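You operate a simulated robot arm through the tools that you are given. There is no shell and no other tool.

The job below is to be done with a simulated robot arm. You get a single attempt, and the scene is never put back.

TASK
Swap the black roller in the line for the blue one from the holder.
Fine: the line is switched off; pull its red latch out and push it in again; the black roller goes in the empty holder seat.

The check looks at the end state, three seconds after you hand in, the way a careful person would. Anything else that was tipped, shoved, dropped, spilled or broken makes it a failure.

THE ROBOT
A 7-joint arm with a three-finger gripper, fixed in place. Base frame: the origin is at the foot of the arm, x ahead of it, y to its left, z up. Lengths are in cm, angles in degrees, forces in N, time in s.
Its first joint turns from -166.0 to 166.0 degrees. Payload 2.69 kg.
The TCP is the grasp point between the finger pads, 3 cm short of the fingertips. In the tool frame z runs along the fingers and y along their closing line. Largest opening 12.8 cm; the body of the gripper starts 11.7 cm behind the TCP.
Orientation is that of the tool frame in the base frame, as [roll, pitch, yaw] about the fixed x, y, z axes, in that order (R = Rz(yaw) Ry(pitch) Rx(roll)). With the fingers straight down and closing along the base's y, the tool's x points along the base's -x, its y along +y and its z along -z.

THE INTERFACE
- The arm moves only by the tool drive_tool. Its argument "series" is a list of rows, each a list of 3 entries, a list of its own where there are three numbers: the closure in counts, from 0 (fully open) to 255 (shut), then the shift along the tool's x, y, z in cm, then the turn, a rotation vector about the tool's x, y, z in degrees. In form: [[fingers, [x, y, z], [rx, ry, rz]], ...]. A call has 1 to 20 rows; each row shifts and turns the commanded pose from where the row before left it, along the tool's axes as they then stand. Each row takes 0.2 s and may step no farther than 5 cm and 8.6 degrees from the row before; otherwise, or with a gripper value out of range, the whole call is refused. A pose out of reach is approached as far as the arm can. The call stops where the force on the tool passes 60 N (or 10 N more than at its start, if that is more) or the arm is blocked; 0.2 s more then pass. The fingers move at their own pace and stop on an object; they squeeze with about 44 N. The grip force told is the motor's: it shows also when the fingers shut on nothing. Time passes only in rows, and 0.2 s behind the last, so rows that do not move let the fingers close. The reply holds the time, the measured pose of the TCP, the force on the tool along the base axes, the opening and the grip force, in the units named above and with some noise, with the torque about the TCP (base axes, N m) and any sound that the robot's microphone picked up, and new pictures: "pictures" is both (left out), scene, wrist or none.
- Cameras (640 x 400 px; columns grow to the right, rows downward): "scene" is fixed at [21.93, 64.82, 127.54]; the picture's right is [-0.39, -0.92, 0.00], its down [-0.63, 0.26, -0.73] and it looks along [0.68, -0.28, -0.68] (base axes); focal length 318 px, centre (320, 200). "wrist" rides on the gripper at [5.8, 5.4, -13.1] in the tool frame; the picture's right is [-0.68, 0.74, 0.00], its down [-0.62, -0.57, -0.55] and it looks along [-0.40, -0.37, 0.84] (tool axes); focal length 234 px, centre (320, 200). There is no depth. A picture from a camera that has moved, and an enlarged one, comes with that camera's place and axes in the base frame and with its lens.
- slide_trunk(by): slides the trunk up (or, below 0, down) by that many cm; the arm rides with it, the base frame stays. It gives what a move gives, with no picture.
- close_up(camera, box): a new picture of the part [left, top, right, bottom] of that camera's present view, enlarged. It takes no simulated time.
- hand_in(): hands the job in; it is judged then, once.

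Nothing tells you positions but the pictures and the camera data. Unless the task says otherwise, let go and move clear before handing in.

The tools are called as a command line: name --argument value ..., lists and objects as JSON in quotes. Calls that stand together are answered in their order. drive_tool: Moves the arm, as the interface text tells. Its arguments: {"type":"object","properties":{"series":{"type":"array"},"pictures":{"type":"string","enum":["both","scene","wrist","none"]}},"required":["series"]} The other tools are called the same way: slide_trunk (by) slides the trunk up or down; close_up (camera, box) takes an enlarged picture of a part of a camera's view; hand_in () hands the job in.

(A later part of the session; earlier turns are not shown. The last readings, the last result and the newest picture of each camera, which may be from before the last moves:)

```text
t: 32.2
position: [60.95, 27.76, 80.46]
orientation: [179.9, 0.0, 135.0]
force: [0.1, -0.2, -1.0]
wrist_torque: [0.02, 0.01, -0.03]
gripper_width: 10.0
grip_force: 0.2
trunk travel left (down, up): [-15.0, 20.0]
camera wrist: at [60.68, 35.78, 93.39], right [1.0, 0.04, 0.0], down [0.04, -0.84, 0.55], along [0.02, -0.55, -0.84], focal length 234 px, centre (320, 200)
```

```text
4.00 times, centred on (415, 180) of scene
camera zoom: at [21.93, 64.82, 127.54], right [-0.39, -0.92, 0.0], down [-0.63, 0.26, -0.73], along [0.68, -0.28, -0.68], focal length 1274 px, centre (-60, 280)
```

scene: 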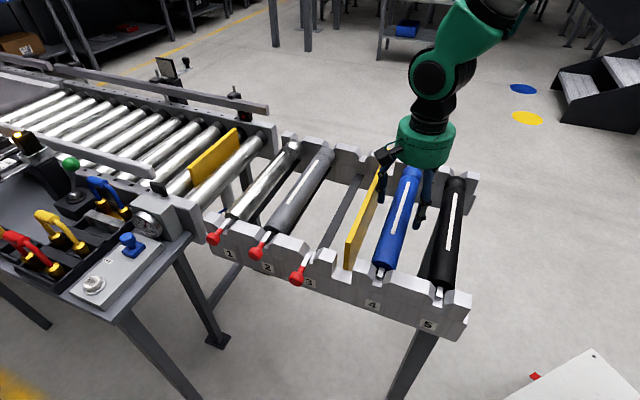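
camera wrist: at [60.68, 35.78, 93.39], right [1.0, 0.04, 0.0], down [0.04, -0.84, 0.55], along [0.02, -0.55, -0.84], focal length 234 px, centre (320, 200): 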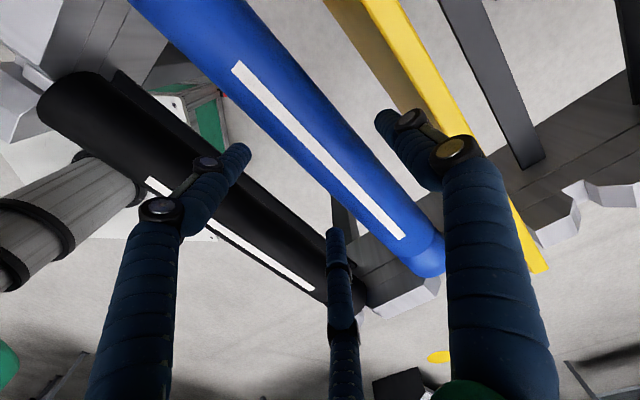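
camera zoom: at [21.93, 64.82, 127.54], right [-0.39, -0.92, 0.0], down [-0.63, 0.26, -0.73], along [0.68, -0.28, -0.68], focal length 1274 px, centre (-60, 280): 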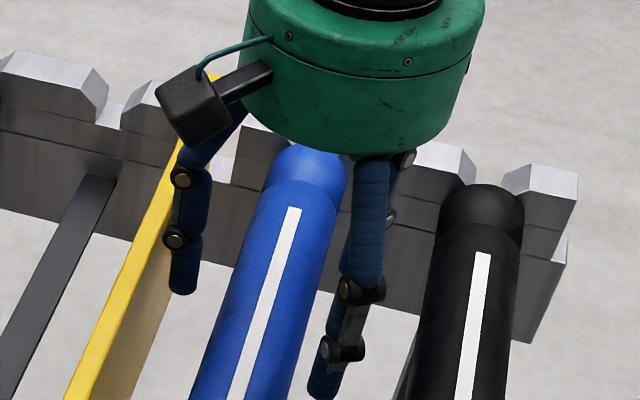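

The blue roller shows the same alignment the black one had at this stage. I'll lower the last 4 cm and close in steps.

drive_tool --series '[[56, [0, 0, 1], [0, 0, 0]], [56, [0, 0, 1], [0, 0, 0]], [56, [0, 0, 1], [0, 0, 0]], [56, [0, 0, 1], [0, 0, 0]], [56, [0, 0, 0], [0, 0, 0]]]'

close_up --camera "wrist" --box '[180, 60, 480, 260]'

```text
t: 33.4
position: [60.88, 27.98, 76.54]
orientation: [-179.9, 0.0, 135.0]
force: [0.5, -0.2, 0.5]
wrist_torque: [0.0, 0.05, -0.02]
gripper_width: 9.99
grip_force: 0.1
trunk travel left (down, up): [-15.0, 20.0]
camera wrist: at [60.64, 35.87, 89.39], right [1.0, 0.04, 0.0], down [0.04, -0.84, 0.55], along [0.02, -0.55, -0.84], focal length 234 px, centre (320, 200)
```

scene: 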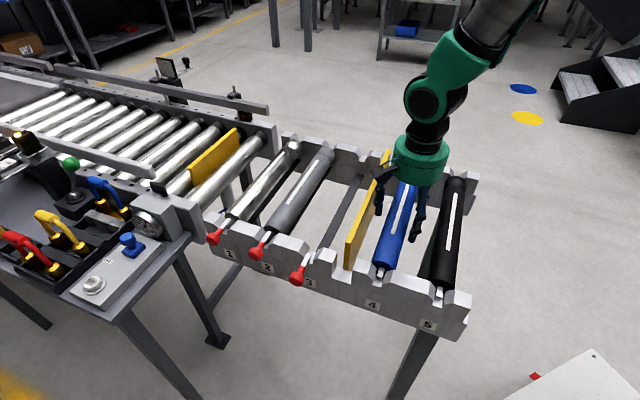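
wrist: 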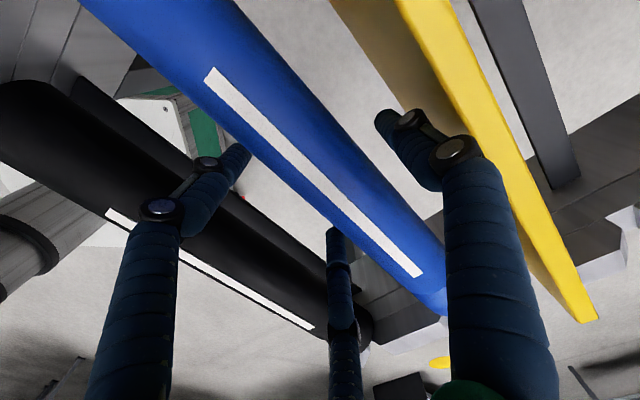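

```text
2.00 times, centred on (330, 160) of wrist
camera zoom: at [60.64, 35.87, 89.39], right [1.0, 0.04, 0.0], down [0.04, -0.84, 0.55], along [0.02, -0.55, -0.84], focal length 468 px, centre (300, 280)
```

zoom: 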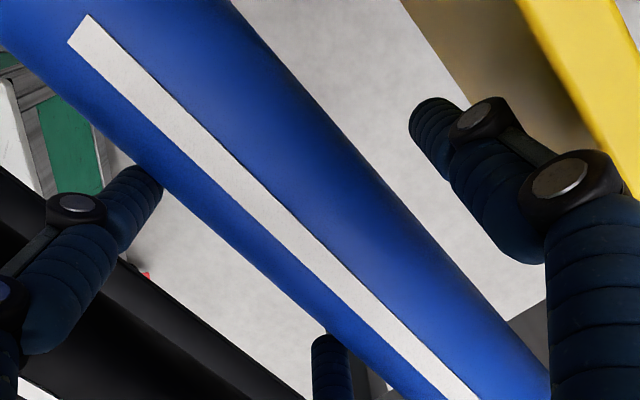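

drive_tool --series '[[80, [0, 0, 0], [0, 0, 0]], [98, [0, 0, 0], [0, 0, 0]], [106, [0, 0, 0], [0, 0, 0]], [112, [0, 0, 0], [0, 0, 0]], [112, [0, 0, 0], [0, 0, 0]]]' --pictures "wrist"

```text
t: 34.6
position: [60.96, 27.82, 76.42]
orientation: [-180.0, 0.1, 135.0]
force: [0.4, -0.4, -0.5]
wrist_torque: [-0.01, -0.02, 0.03]
gripper_width: 7.19
grip_force: 0.5
trunk travel left (down, up): [-15.0, 20.0]
camera wrist: at [60.63, 35.87, 89.39], right [1.0, 0.04, 0.0], down [0.04, -0.84, 0.55], along [0.02, -0.55, -0.84], focal length 234 px, centre (320, 200)
```

wrist: 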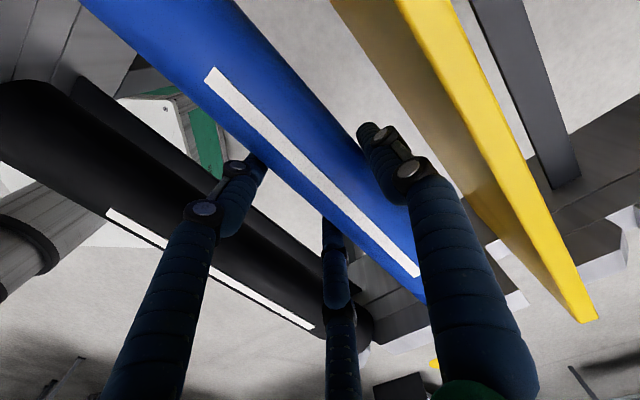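

There's no side force at 7.2 cm opening, so the blue roller is well centred between the fingers. I'll close to grip and lift a few millimetres to check.

drive_tool --series '[[122, [0, 0, 0], [0, 0, 0]], [150, [0, 0, 0], [0, 0, 0]], [150, [0, 0, 0], [0, 0, 0]], [150, [0, 0, -0.25], [0, 0, 0]], [150, [0, 0, -0.25], [0, 0, 0]], [150, [0, 0, -0.3], [0, 0, 0]], [150, [0, 0, 0], [0, 0, 0]]]'

close_up --camera "scene" --box '[350, 230, 430, 300]'

```text
t: 36.2
position: [60.96, 27.97, 77.34]
orientation: [179.9, 0.0, 135.0]
force: [-0.3, 0.0, -4.8]
wrist_torque: [-0.03, 0.06, 0.03]
gripper_width: 6.93
grip_force: 44.4
trunk travel left (down, up): [-15.0, 20.0]
camera wrist: at [60.64, 35.9, 90.19], right [1.0, 0.04, 0.0], down [0.04, -0.84, 0.55], along [0.02, -0.55, -0.84], focal length 234 px, centre (320, 200)
```

scene: 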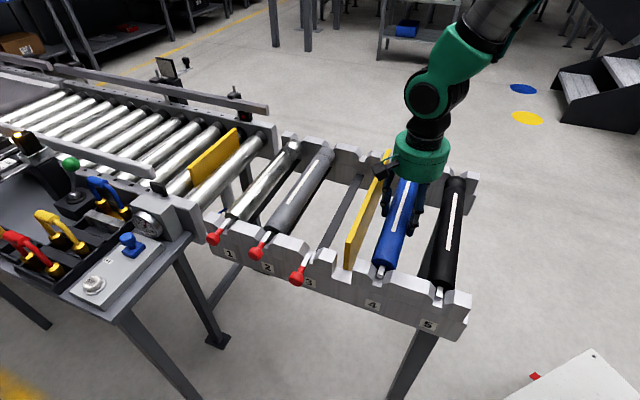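
wrist: 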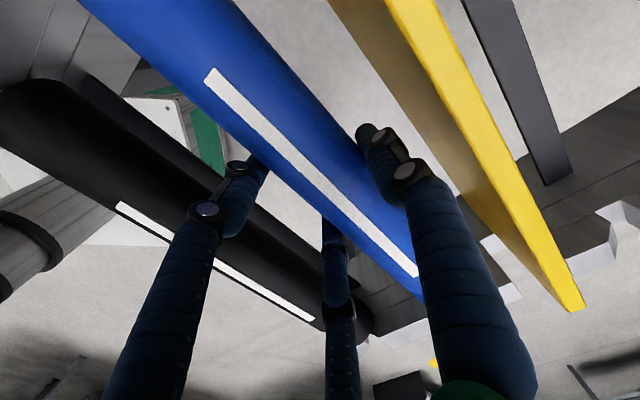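

```text
5.71 times, centred on (390, 265) of scene
camera zoom: at [21.93, 64.82, 127.54], right [-0.39, -0.92, 0.0], down [-0.63, 0.26, -0.73], along [0.68, -0.28, -0.68], focal length 1820 px, centre (-80, -171)
```

zoom: 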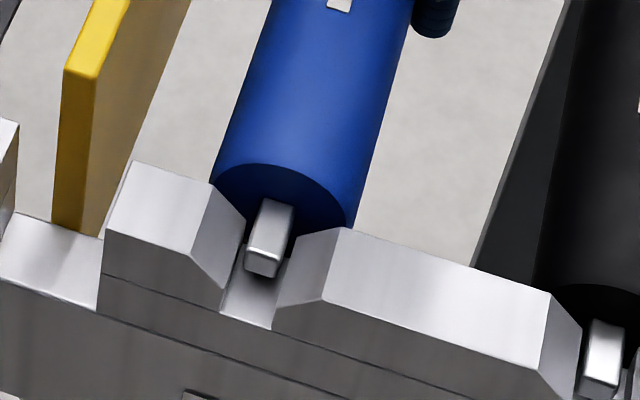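

The blue roller is free at about 5 N and level. I'll lift it above the plate and carry it 13.9 cm along +v to seat 3.

drive_tool --series '[[150, [0, 0, -0.5], [0, 0, 0]], [150, [0, 0, -1], [0, 0, 0]], [150, [0, 0, -1.5], [0, 0, 0]], [150, [0, 0, -2], [0, 0, 0]], [150, [0, 0, -2], [0, 0, 0]], [150, [0, 0, -2], [0, 0, 0]], [150, [0, 0, -2], [0, 0, 0]], [150, [0, 0, -0.4], [0, 0, 0]], [150, [0, 2, 0], [0, 0, 0]], [150, [0, 3.2, 0], [0, 0, 0]], [150, [0, 3.2, 0], [0, 0, 0]], [150, [0, 3.2, 0], [0, 0, 0]], [150, [0, 1.6, 0], [0, 0, 0]], [150, [0, 0.74, 0], [0, 0, 0]], [150, [0, 0, 0], [0, 0, 0]], [150, [0, 0, 0], [0, 0, 0]]]'

close_up --camera "scene" --box '[270, 160, 400, 290]'

```text
t: 39.6
position: [70.88, 37.81, 88.56]
orientation: [-180.0, 0.1, 135.0]
force: [0.2, 0.3, -5.8]
wrist_torque: [-0.01, 0.03, 0.0]
gripper_width: 6.97
grip_force: 43.6
trunk travel left (down, up): [-15.0, 20.0]
camera wrist: at [70.44, 45.73, 101.48], right [1.0, 0.04, 0.0], down [0.04, -0.84, 0.55], along [0.02, -0.55, -0.84], focal length 234 px, centre (320, 200)
```

scene: 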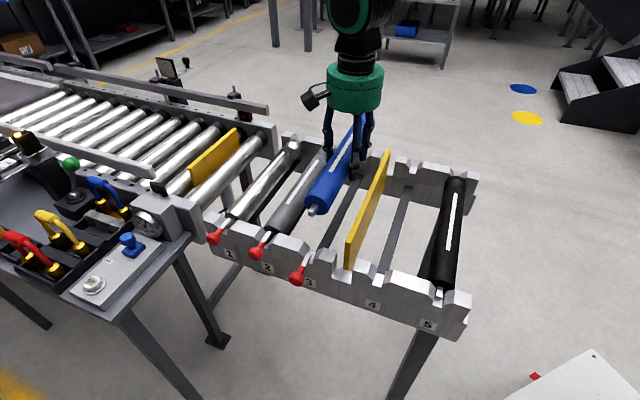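
wrist: 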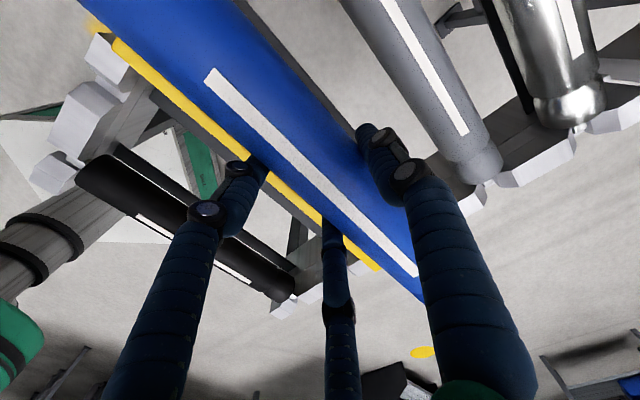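

```text
3.08 times, centred on (335, 225) of scene
camera zoom: at [21.93, 64.82, 127.54], right [-0.39, -0.92, 0.0], down [-0.63, 0.26, -0.73], along [0.68, -0.28, -0.68], focal length 980 px, centre (274, 123)
```

zoom: 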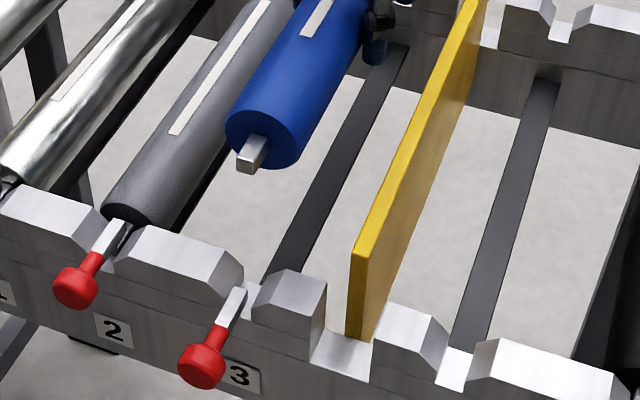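

The blue roller hangs over seat 3 at the same pose the black one had when lifted out. I'll lower to just above the slots and check against the latch bar.

drive_tool --series '[[150, [0, 0, 1.5], [0, 0, 0]], [150, [0, 0, 2.5], [0, 0, 0]], [150, [0, 0, 2.5], [0, 0, 0]], [150, [0, 0, 1.3], [0, 0, 0]], [150, [0, 0, 0.8], [0, 0, 0]], [150, [0, 0, 0], [0, 0, 0]]]'

close_up --camera "scene" --box '[290, 210, 370, 280]'

close_up --camera "scene" --box '[310, 110, 410, 190]'

```text
t: 41.0
position: [70.72, 37.81, 80.18]
orientation: [-179.9, 0.1, 135.0]
force: [-0.4, 0.1, -5.6]
wrist_torque: [-0.03, 0.07, 0.01]
gripper_width: 6.94
grip_force: 44.2
trunk travel left (down, up): [-15.0, 20.0]
camera wrist: at [70.44, 45.75, 92.99], right [1.0, 0.04, 0.0], down [0.04, -0.84, 0.55], along [0.02, -0.55, -0.84], focal length 234 px, centre (320, 200)
```

scene: 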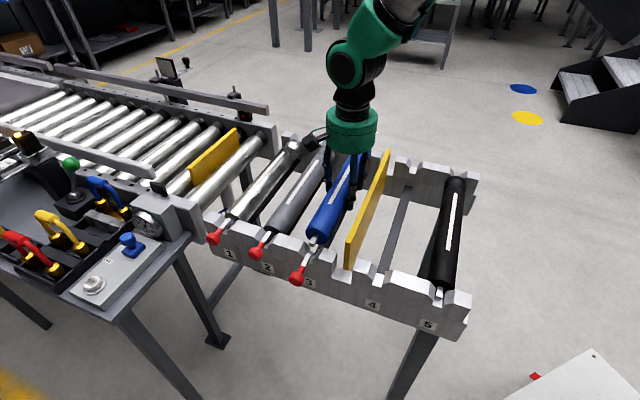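
wrist: 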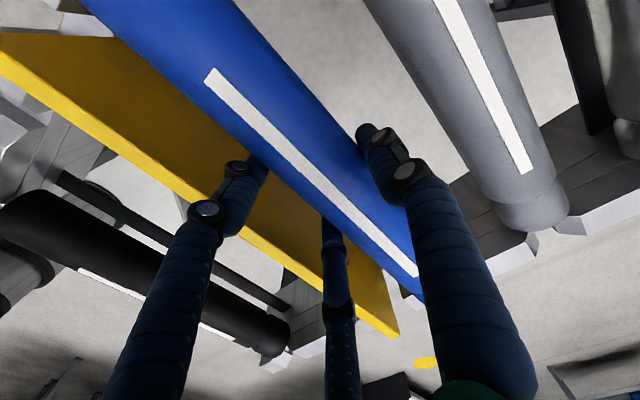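

```text
5.71 times, centred on (330, 245) of scene
camera zoom: at [21.93, 64.82, 127.54], right [-0.39, -0.92, 0.0], down [-0.63, 0.26, -0.73], along [0.68, -0.28, -0.68], focal length 1820 px, centre (263, -57)
```

zoom: 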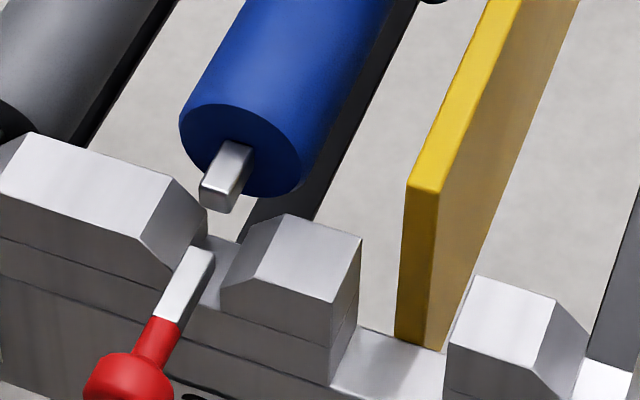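

```text
5.00 times, centred on (360, 150) of scene
camera zoom: at [21.93, 64.82, 127.54], right [-0.39, -0.92, 0.0], down [-0.63, 0.26, -0.73], along [0.68, -0.28, -0.68], focal length 1592 px, centre (120, 450)
```

zoom: 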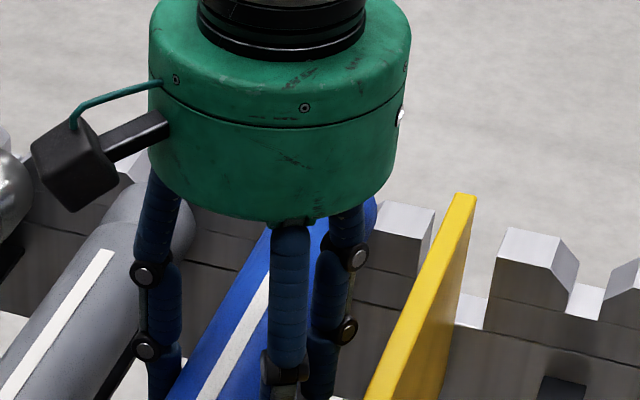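

The spindle is lined up with slot 3 and about 7 mm inboard of the latch bar's end. I'll nudge under a millimetre in +v and lower slowly.

drive_tool --series '[[150, [0, 0.08, 0.4], [0, 0, 0]], [150, [0, 0, 0.5], [0, 0, 0]], [150, [0, 0, 0.5], [0, 0, 0]], [150, [0, 0, 0.5], [0, 0, 0]], [150, [0, 0, 0.5], [0, 0, 0]], [150, [0, 0, 0], [0, 0, 0]]]'

close_up --camera "scene" --box '[290, 210, 370, 280]'

```text
t: 42.4
position: [70.98, 37.84, 77.57]
orientation: [-180.0, 0.0, 135.0]
force: [-0.7, -0.6, -5.5]
wrist_torque: [-0.03, 0.1, -0.03]
gripper_width: 6.95
grip_force: 44.0
trunk travel left (down, up): [-15.0, 20.0]
camera wrist: at [70.55, 45.79, 90.56], right [1.0, 0.04, 0.0], down [0.04, -0.84, 0.55], along [0.02, -0.55, -0.84], focal length 234 px, centre (320, 200)
```

scene: 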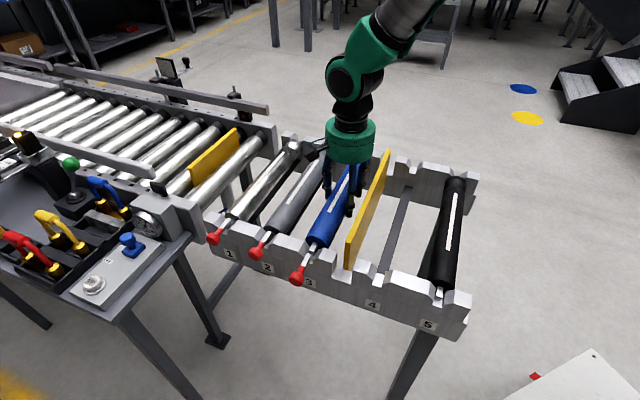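
wrist: 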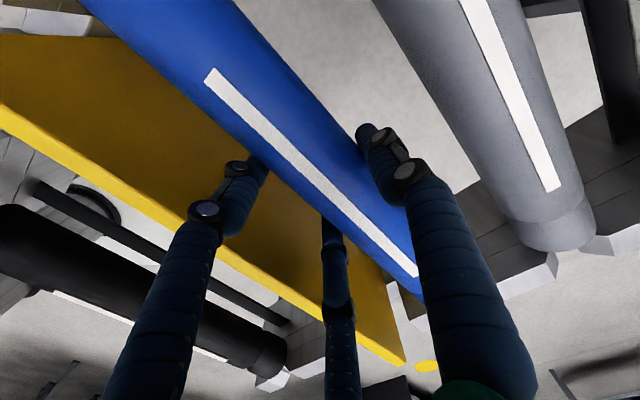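

```text
5.71 times, centred on (330, 245) of scene
camera zoom: at [21.93, 64.82, 127.54], right [-0.39, -0.92, 0.0], down [-0.63, 0.26, -0.73], along [0.68, -0.28, -0.68], focal length 1820 px, centre (263, -57)
```

zoom: 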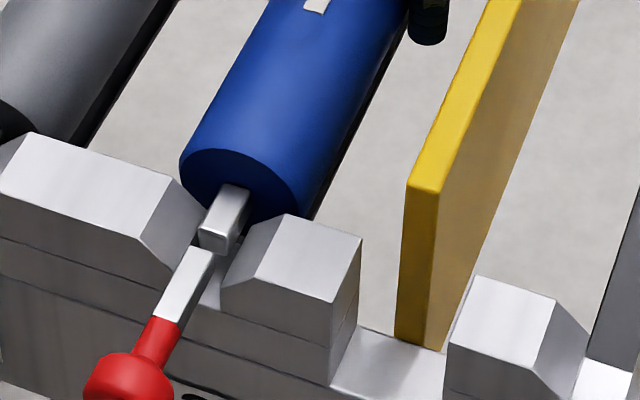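

The spindle is entering slot 3 cleanly, clear of the latch bar. I'll lower the last 1.1 cm until the seat takes the weight.

drive_tool --series '[[150, [0, 0, 0.4], [0, 0, 0]], [150, [0, 0, 0.4], [0, 0, 0]], [150, [0, 0, 0.3], [0, 0, 0]], [150, [0, 0, 0], [0, 0, 0]]]'

close_up --camera "scene" --box '[290, 210, 370, 280]'

```text
t: 43.4
position: [70.93, 37.88, 76.63]
orientation: [180.0, 0.0, 135.0]
force: [0.0, 0.6, -5.6]
wrist_torque: [-0.01, 0.04, -0.01]
gripper_width: 6.92
grip_force: 44.2
trunk travel left (down, up): [-15.0, 20.0]
camera wrist: at [70.58, 45.81, 89.49], right [1.0, 0.04, 0.0], down [0.04, -0.84, 0.55], along [0.02, -0.55, -0.84], focal length 234 px, centre (320, 200)
```

scene: 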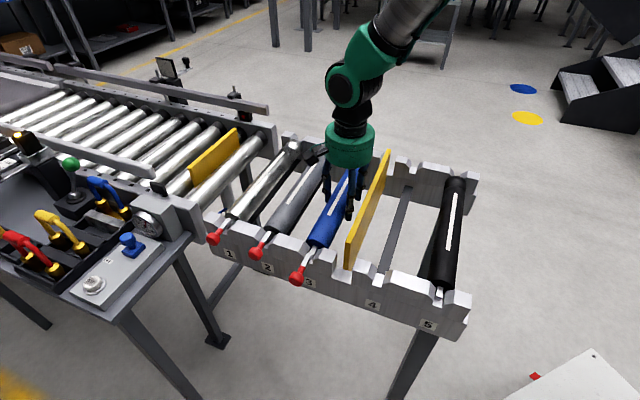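
wrist: 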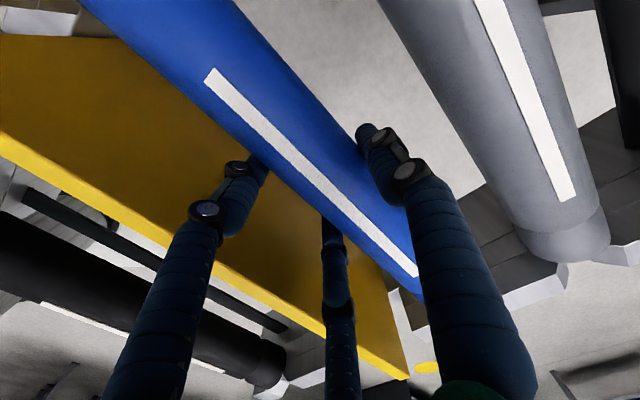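

```text
5.71 times, centred on (330, 245) of scene
camera zoom: at [21.93, 64.82, 127.54], right [-0.39, -0.92, 0.0], down [-0.63, 0.26, -0.73], along [0.68, -0.28, -0.68], focal length 1820 px, centre (263, -57)
```

zoom: 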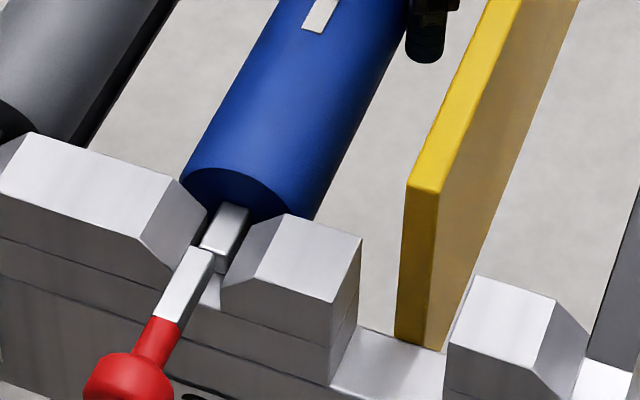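

The weight is still on the hand, so the bottom is a millimetre or so further. I'll lower in tiny rows until the seat takes it.

drive_tool --series '[[150, [0, 0, 0.1], [0, 0, 0]], [150, [0, 0, 0.06], [0, 0, 0]], [150, [0, 0, 0], [0, 0, 0]]]' --pictures "none"

```text
t: 44.2
position: [70.94, 37.91, 76.45]
orientation: [180.0, 0.0, 135.0]
force: [-1.6, 0.6, 2.3]
wrist_torque: [-0.02, 0.02, 0.0]
gripper_width: 6.93
grip_force: 43.5
trunk travel left (down, up): [-15.0, 20.0]
```

The seat now carries the roller, with force at +2 N and no torque. I'll open the fingers gently and check that it stays put.

drive_tool --series '[[112, [0, 0, 0], [0, 0, 0]], [100, [0, 0, 0], [0, 0, 0]], [80, [0, 0, 0], [0, 0, 0]], [60, [0, 0, 0], [0, 0, 0]], [46, [0, 0, 0], [0, 0, 0]], [46, [0, 0, 0], [0, 0, 0]]]'

close_up --camera "scene" --box '[290, 210, 370, 280]'

close_up --camera "wrist" --box '[180, 60, 480, 300]'

```text
t: 45.6
position: [70.99, 37.8, 76.37]
orientation: [180.0, 0.0, 134.9]
force: [0.3, 0.4, -0.6]
wrist_torque: [0.0, -0.01, 0.04]
gripper_width: 10.51
grip_force: 0.1
trunk travel left (down, up): [-15.0, 20.0]
camera wrist: at [70.55, 45.77, 89.37], right [1.0, 0.04, 0.0], down [0.04, -0.84, 0.55], along [0.02, -0.55, -0.84], focal length 234 px, centre (320, 200)
```

scene: 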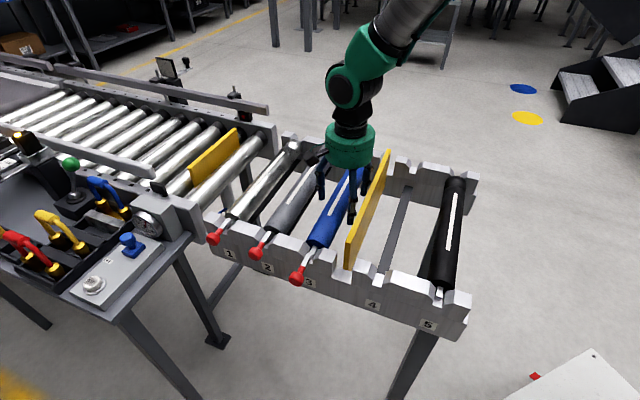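
wrist: 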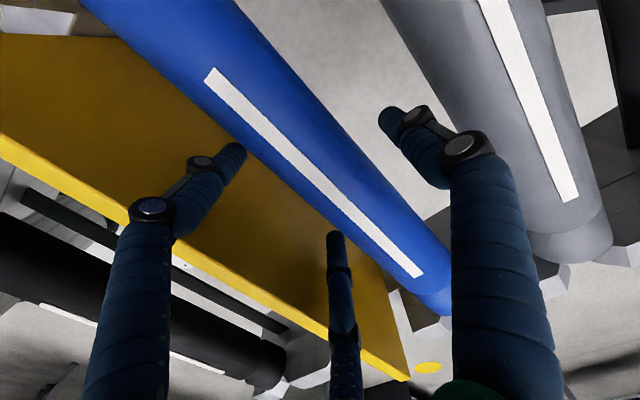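

```text
5.71 times, centred on (330, 245) of scene
camera zoom: at [21.93, 64.82, 127.54], right [-0.39, -0.92, 0.0], down [-0.63, 0.26, -0.73], along [0.68, -0.28, -0.68], focal length 1820 px, centre (263, -57)
```

zoom: 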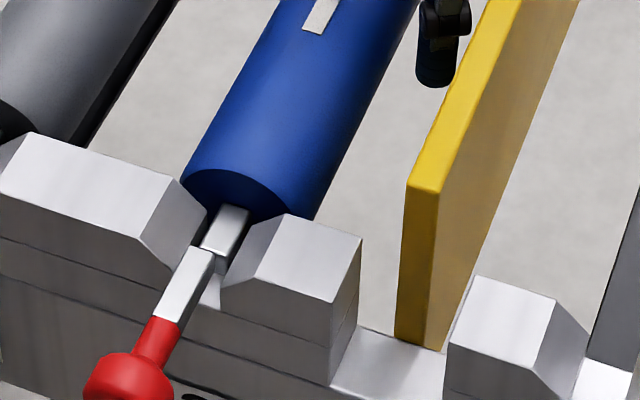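

```text
1.67 times, centred on (330, 180) of wrist
camera zoom: at [70.55, 45.77, 89.37], right [1.0, 0.04, 0.0], down [0.04, -0.84, 0.55], along [0.02, -0.55, -0.84], focal length 390 px, centre (303, 233)
```

zoom: 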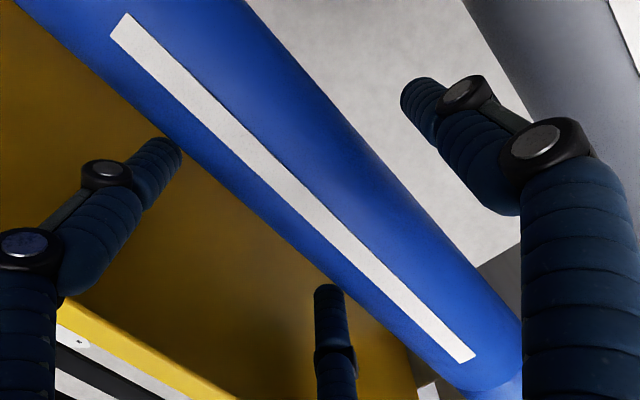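

The blue roller is seated in seat 3 and the hand is free. I'll rise straight up, close the fingers, and travel to in front of the pulled-out knob so I can push it back in.

drive_tool --series '[[46, [0, 0, -2], [0, 0, 0]], [46, [0, 0, -3], [0, 0, 0]], [46, [0, 0, -3.5], [0, 0, 0]], [46, [0, 0, -3.6], [0, 0, 0]], [46, [4.2, 0.2, 0], [0, 0, 0]], [150, [4.2, 0.2, 0], [0, 0, 0]], [255, [4.2, 0.25, 0], [0, 0, 0]], [255, [4.2, 0.25, 0], [0, 0, 0]], [255, [4.2, 0.25, 0], [0, 0, 0]], [255, [4.2, 0.25, 0], [0, 0, 0]], [255, [4.2, 0.25, 0], [0, 0, 0]], [255, [0, 0, 0], [0, 0, 0]]]'

close_up --camera "wrist" --box '[240, 100, 440, 240]'

close_up --camera "scene" --box '[230, 180, 370, 300]'

```text
t: 48.2
position: [51.06, 59.9, 88.6]
orientation: [-180.0, 0.0, 135.0]
force: [0.8, -0.4, 0.1]
wrist_torque: [-0.05, -0.05, 0.01]
gripper_width: 0.18
grip_force: 31.4
trunk travel left (down, up): [-15.0, 20.0]
camera wrist: at [50.74, 67.79, 101.55], right [1.0, 0.04, 0.0], down [0.04, -0.83, 0.55], along [0.02, -0.55, -0.84], focal length 234 px, centre (320, 200)
```

scene: 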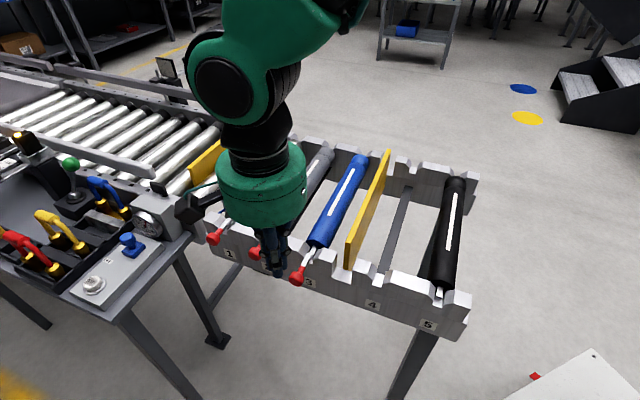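
wrist: 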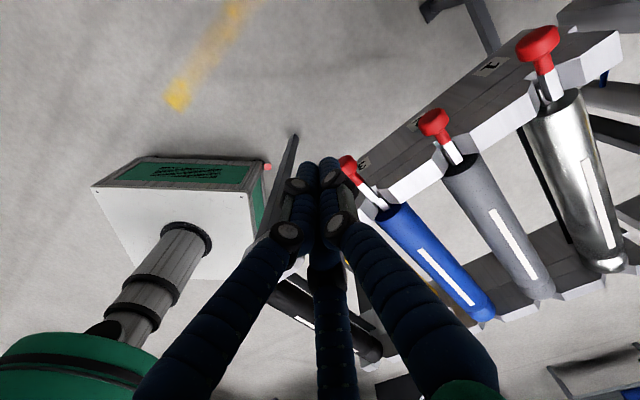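

```text
2.86 times, centred on (340, 170) of wrist
camera zoom: at [50.74, 67.79, 101.55], right [1.0, 0.04, 0.0], down [0.04, -0.83, 0.55], along [0.02, -0.55, -0.84], focal length 669 px, centre (263, 286)
```

zoom: 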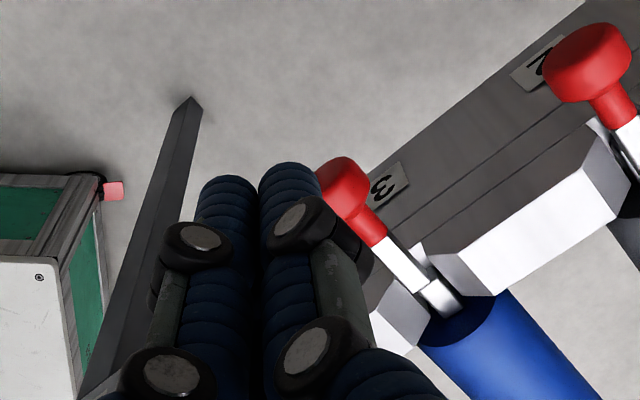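

```text
3.33 times, centred on (300, 240) of scene
camera zoom: at [21.93, 64.82, 127.54], right [-0.39, -0.92, 0.0], down [-0.63, 0.26, -0.73], along [0.68, -0.28, -0.68], focal length 1062 px, centre (387, 67)
```

zoom: 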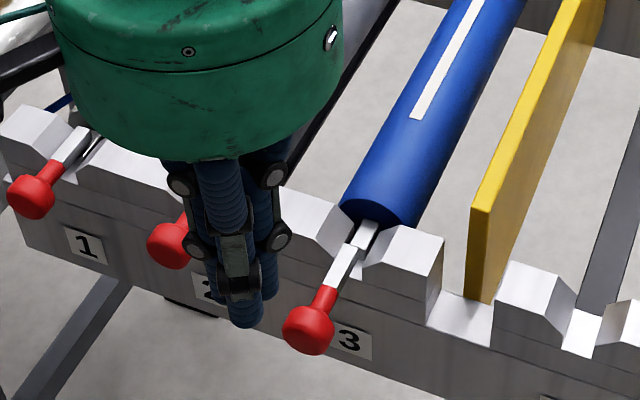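

The tool is in front of the knob at u≈-6.3, v≈78.45. I'll lower so the smooth lower finger segments face the knob's centre, about TCP z≈78.3.

drive_tool --series '[[255, [0, 0, 3.5], [0, 0, 0]], [255, [0, 0, 3.5], [0, 0, 0]], [255, [0, 0, 2], [0, 0, 0]], [255, [0, 0, 1.3], [0, 0, 0]], [255, [0, 0, 0], [0, 0, 0]]]'

close_up --camera "wrist" --box '[260, 120, 440, 240]'

close_up --camera "scene" --box '[230, 200, 350, 310]'

```text
t: 49.4
position: [51.2, 59.99, 78.17]
orientation: [180.0, 0.0, 135.0]
force: [0.1, 0.3, 0.0]
wrist_torque: [-0.01, -0.05, -0.02]
gripper_width: 0.21
grip_force: 31.5
trunk travel left (down, up): [-15.0, 20.0]
camera wrist: at [50.88, 67.84, 91.1], right [1.0, 0.04, 0.0], down [0.04, -0.84, 0.55], along [0.02, -0.55, -0.84], focal length 234 px, centre (320, 200)
```

scene: 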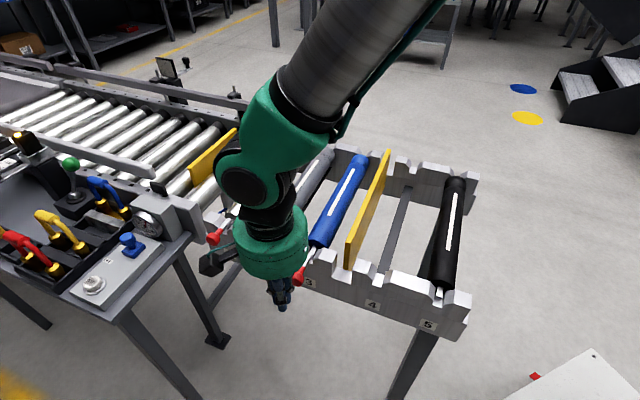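
wrist: 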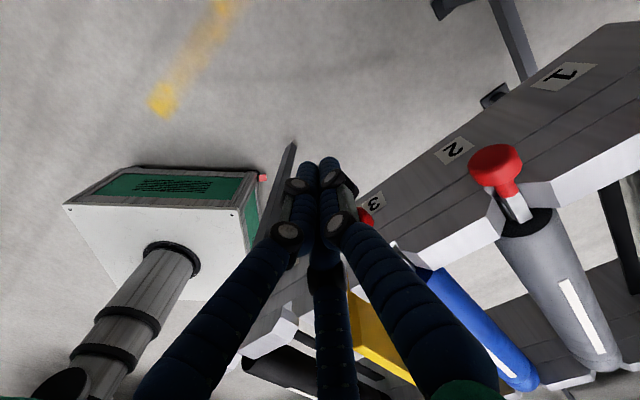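

```text
3.33 times, centred on (350, 180) of wrist
camera zoom: at [50.88, 67.84, 91.1], right [1.0, 0.04, 0.0], down [0.04, -0.84, 0.55], along [0.02, -0.55, -0.84], focal length 781 px, centre (220, 267)
```

zoom: 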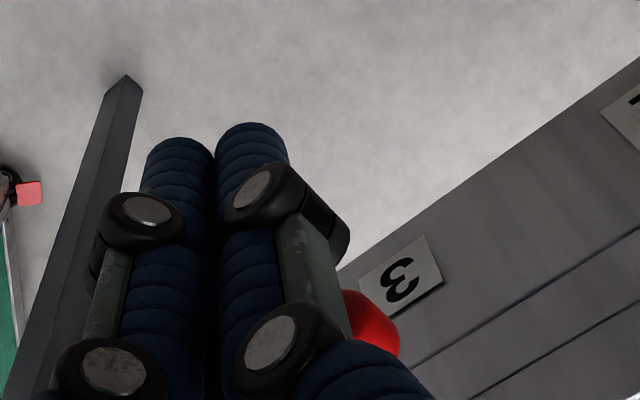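

```text
3.64 times, centred on (290, 255) of scene
camera zoom: at [21.93, 64.82, 127.54], right [-0.39, -0.92, 0.0], down [-0.63, 0.26, -0.73], along [0.68, -0.28, -0.68], focal length 1158 px, centre (429, 0)
```

zoom: 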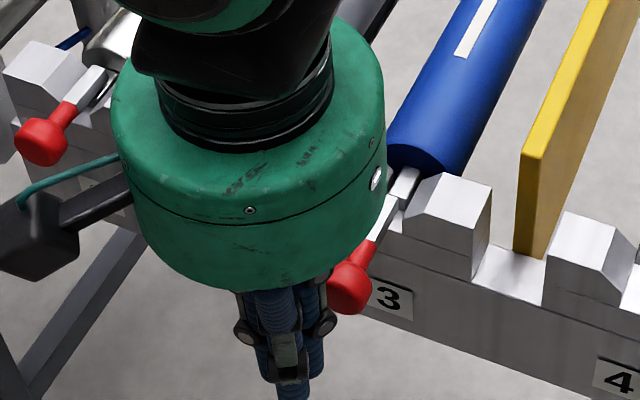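

The closed fingers are in front of the knob with no contact. I'll advance toward it in half-centimetre rows.

drive_tool --series '[[255, [-0.5, 0, 0], [0, 0, 0]], [255, [-0.5, 0, 0], [0, 0, 0]], [255, [-0.5, 0, 0], [0, 0, 0]], [255, [-0.4, 0, 0], [0, 0, 0]], [255, [-0.4, 0, 0], [0, 0, 0]], [255, [0, 0, 0], [0, 0, 0]]]'

close_up --camera "scene" --box '[260, 210, 360, 310]'

close_up --camera "wrist" --box '[260, 120, 440, 240]'

```text
t: 50.8
position: [52.94, 58.36, 78.19]
orientation: [179.9, 0.1, 135.0]
force: [-2.3, 1.7, -0.3]
wrist_torque: [0.05, 0.03, -0.02]
gripper_width: 0.21
grip_force: 31.4
trunk travel left (down, up): [-15.0, 20.0]
camera wrist: at [52.5, 66.23, 91.12], right [1.0, 0.04, 0.0], down [0.04, -0.84, 0.55], along [0.02, -0.55, -0.84], focal length 234 px, centre (320, 200)
```

scene: 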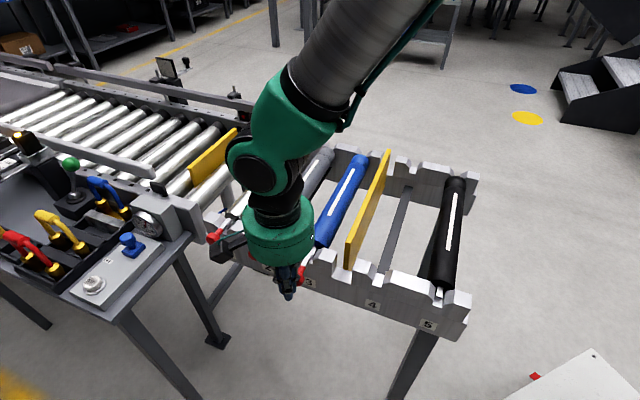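
wrist: 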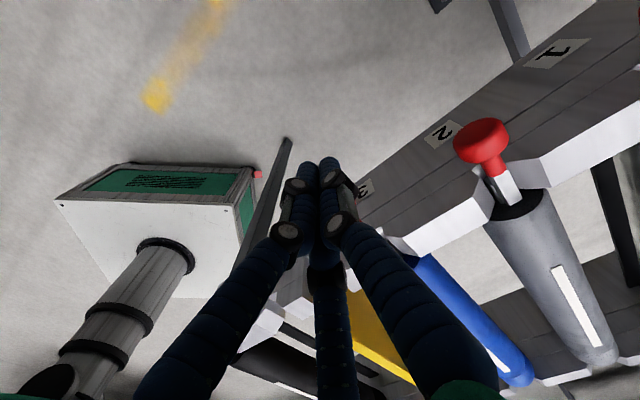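

```text
4.00 times, centred on (310, 260) of scene
camera zoom: at [21.93, 64.82, 127.54], right [-0.39, -0.92, 0.0], down [-0.63, 0.26, -0.73], along [0.68, -0.28, -0.68], focal length 1274 px, centre (360, -40)
```

zoom: 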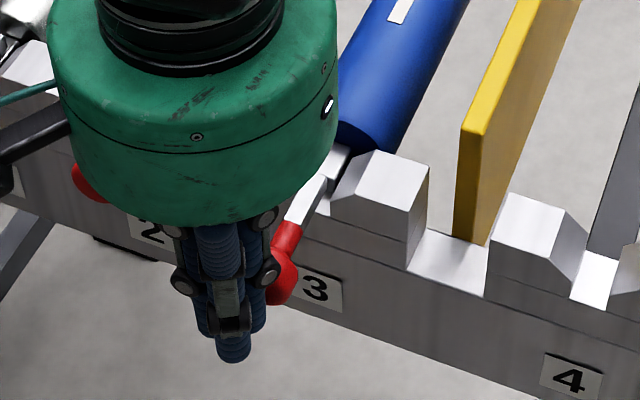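

```text
3.33 times, centred on (350, 180) of wrist
camera zoom: at [52.5, 66.23, 91.12], right [1.0, 0.04, 0.0], down [0.04, -0.84, 0.55], along [0.02, -0.55, -0.84], focal length 781 px, centre (220, 267)
```

zoom: 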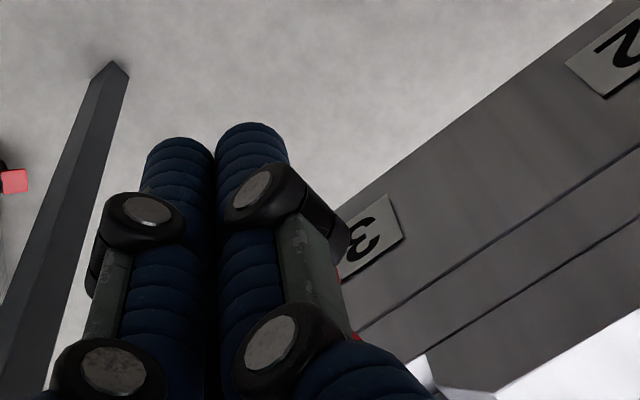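

Light contact, about 3 N along the push direction, and the latch has begun to slide. I'll keep pushing straight in.

drive_tool --series '[[255, [-0.4, 0, 0], [0, 0, 0]], [255, [-0.4, 0, 0], [0, 0, 0]], [255, [-0.4, 0, 0], [0, 0, 0]], [255, [-0.4, 0, 0], [0, 0, 0]], [255, [0, 0, 0], [0, 0, 0]]]'

close_up --camera "scene" --box '[260, 210, 360, 310]'

```text
t: 52.0
position: [54.08, 57.08, 78.12]
orientation: [-180.0, -0.1, 135.0]
force: [0.5, -0.4, 0.0]
wrist_torque: [0.01, -0.03, -0.02]
gripper_width: 0.23
grip_force: 31.5
trunk travel left (down, up): [-15.0, 20.0]
camera wrist: at [53.74, 65.02, 91.14], right [1.0, 0.04, 0.0], down [0.04, -0.84, 0.55], along [0.02, -0.55, -0.84], focal length 234 px, centre (320, 200)
```

scene: 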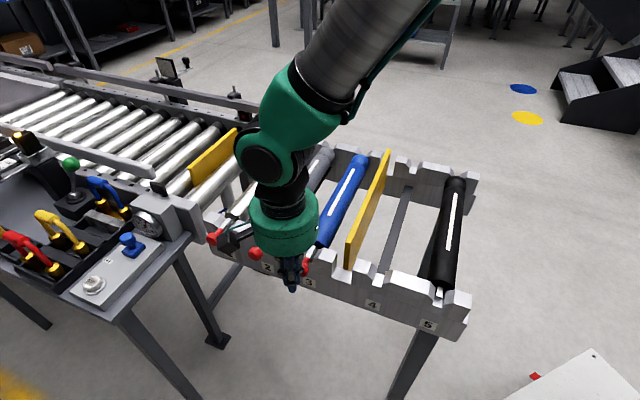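
wrist: 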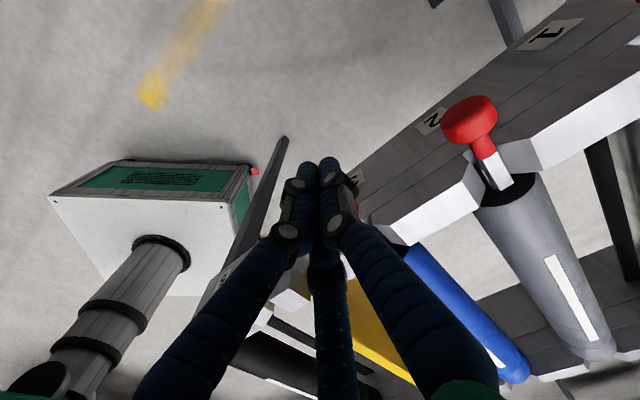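

```text
4.00 times, centred on (310, 260) of scene
camera zoom: at [21.93, 64.82, 127.54], right [-0.39, -0.92, 0.0], down [-0.63, 0.26, -0.73], along [0.68, -0.28, -0.68], focal length 1274 px, centre (360, -40)
```

zoom: 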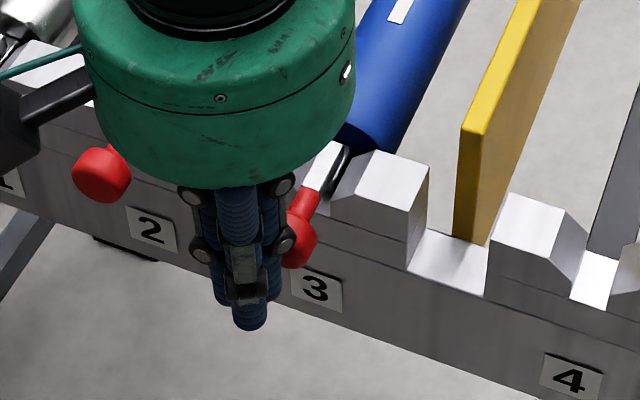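

The bar has slid back over the spindle and the force is near zero. I'll keep pushing in small rows to be sure it's fully home against its stop.

drive_tool --series '[[255, [-0.2, 0, 0], [0, 0, 0]], [255, [-0.2, 0, 0], [0, 0, 0]], [255, [0, 0, 0], [0, 0, 0]]]' --pictures "scene"

close_up --camera "scene" --box '[260, 210, 360, 310]'

```text
t: 52.8
position: [54.39, 56.93, 78.16]
orientation: [179.9, 0.0, 135.0]
force: [1.1, 0.2, 0.3]
wrist_torque: [0.02, 0.01, -0.02]
gripper_width: 0.21
grip_force: 31.6
trunk travel left (down, up): [-15.0, 20.0]
```

scene: 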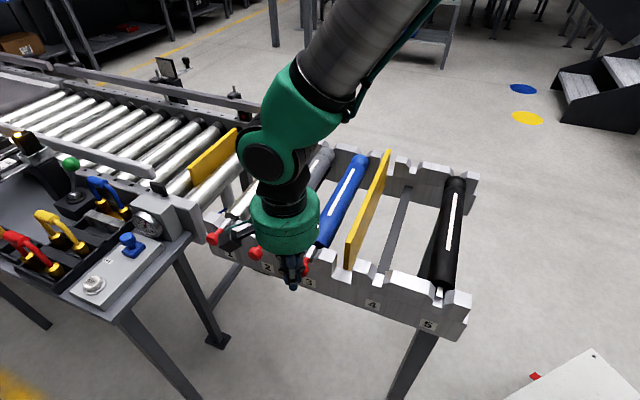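

```text
4.00 times, centred on (310, 260) of scene
camera zoom: at [21.93, 64.82, 127.54], right [-0.39, -0.92, 0.0], down [-0.63, 0.26, -0.73], along [0.68, -0.28, -0.68], focal length 1274 px, centre (360, -40)
```

zoom: 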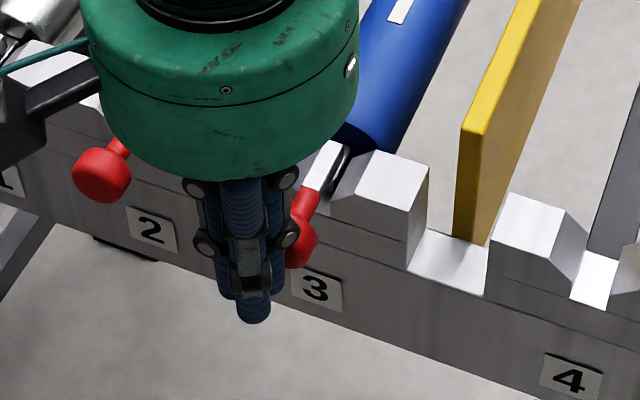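

The knob looks home already, having slid ahead of the fingers. I'll advance a bit more until I feel firm contact, as confirmation.

drive_tool --series '[[255, [-0.15, 0, 0], [0, 0, 0]], [255, [-0.15, 0, 0], [0, 0, 0]], [255, [0, 0, 0], [0, 0, 0]]]' --pictures "none"

close_up --camera "scene" --box '[285, 230, 349, 290]'

```text
t: 53.6
position: [54.38, 56.82, 78.14]
orientation: [-179.9, 0.0, 135.0]
force: [-22.2, 22.3, -2.3]
wrist_torque: [0.35, 0.32, -0.15]
gripper_width: 0.17
grip_force: 31.3
trunk travel left (down, up): [-15.0, 20.0]
```

```text
6.67 times, centred on (317, 260) of scene
camera zoom: at [21.93, 64.82, 127.54], right [-0.39, -0.92, 0.0], down [-0.63, 0.26, -0.73], along [0.68, -0.28, -0.68], focal length 2123 px, centre (340, -200)
```

zoom: 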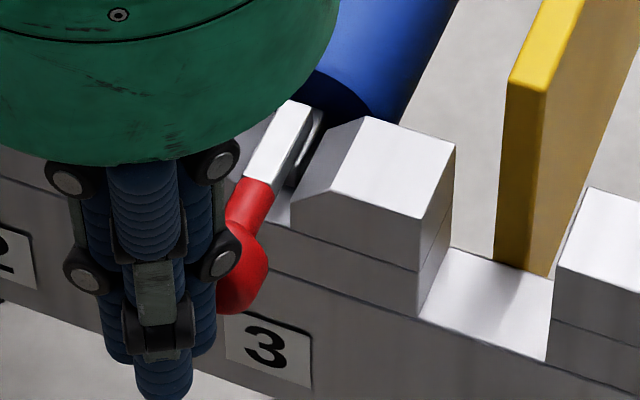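

Firm contact now, 31 N against the stop, and the latch picture matches its original place exactly. I'll back off outward, then rise clear.

drive_tool --series '[[255, [0.5, 0, 0], [0, 0, 0]], [255, [1.5, 0, 0], [0, 0, 0]], [255, [2, 0, 0], [0, 0, 0]], [255, [0, 0, -3], [0, 0, 0]], [255, [0, 0, -4], [0, 0, 0]], [255, [0, 0, -4], [0, 0, 0]], [255, [0, 0, -4], [0, 0, 0]], [255, [0, 0, 0], [0, 0, 0]]]'

close_up --camera "scene" --box '[285, 230, 349, 290]'

close_up --camera "scene" --box '[390, 240, 480, 320]'

close_up --camera "scene" --box '[260, 130, 500, 330]'

```text
t: 55.4
position: [51.49, 59.54, 93.23]
orientation: [179.9, 0.0, 135.0]
force: [-0.5, -0.2, -0.2]
wrist_torque: [0.04, -0.06, 0.0]
gripper_width: 0.18
grip_force: 31.5
trunk travel left (down, up): [-15.0, 20.0]
camera wrist: at [51.1, 67.38, 106.17], right [1.0, 0.04, 0.0], down [0.04, -0.84, 0.55], along [0.02, -0.55, -0.84], focal length 234 px, centre (320, 200)
```

scene: 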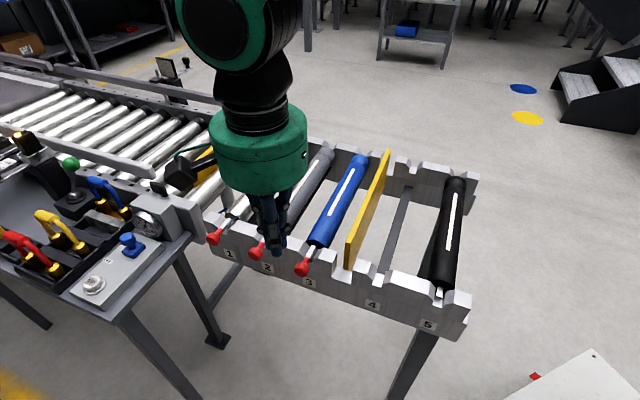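
wrist: 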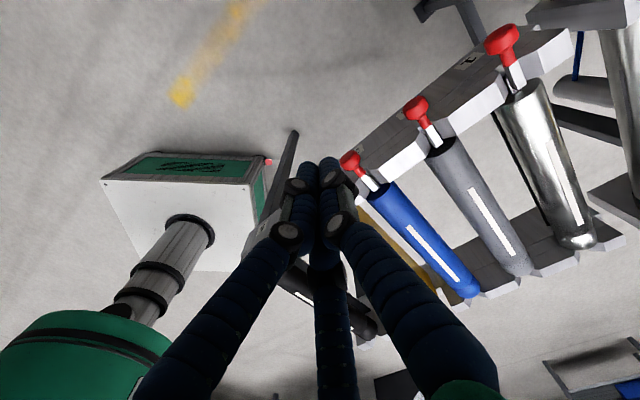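

```text
6.67 times, centred on (317, 260) of scene
camera zoom: at [21.93, 64.82, 127.54], right [-0.39, -0.92, 0.0], down [-0.63, 0.26, -0.73], along [0.68, -0.28, -0.68], focal length 2123 px, centre (340, -200)
```

zoom: 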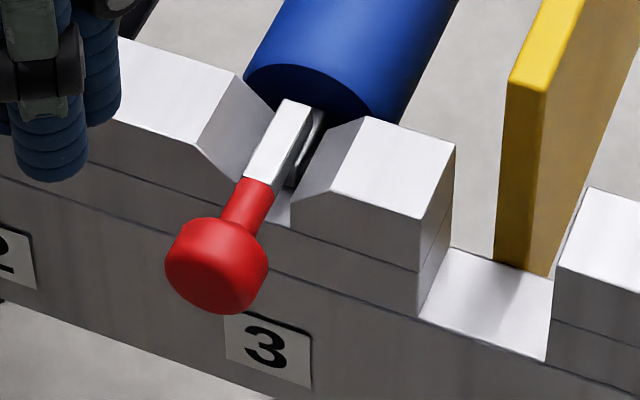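

```text
5.00 times, centred on (435, 280) of scene
camera zoom: at [21.93, 64.82, 127.54], right [-0.39, -0.92, 0.0], down [-0.63, 0.26, -0.73], along [0.68, -0.28, -0.68], focal length 1592 px, centre (-255, -200)
```

zoom: 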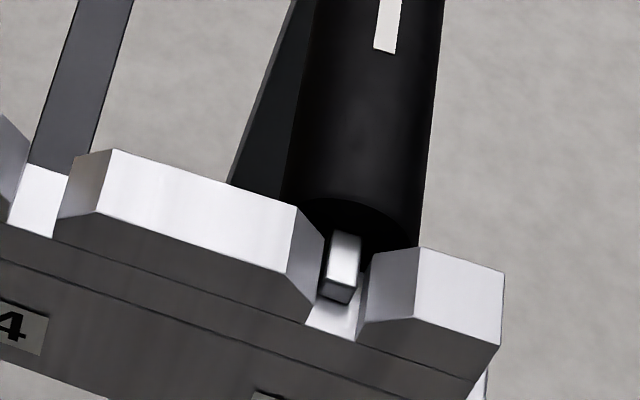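

```text
2.00 times, centred on (380, 230) of scene
camera zoom: at [21.93, 64.82, 127.54], right [-0.39, -0.92, 0.0], down [-0.63, 0.26, -0.73], along [0.68, -0.28, -0.68], focal length 637 px, centre (200, 140)
```

zoom: 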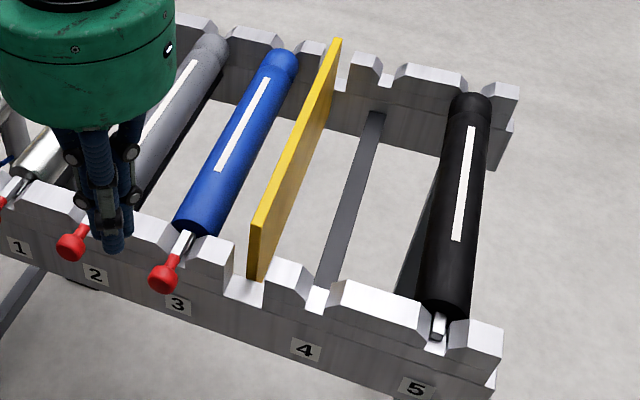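

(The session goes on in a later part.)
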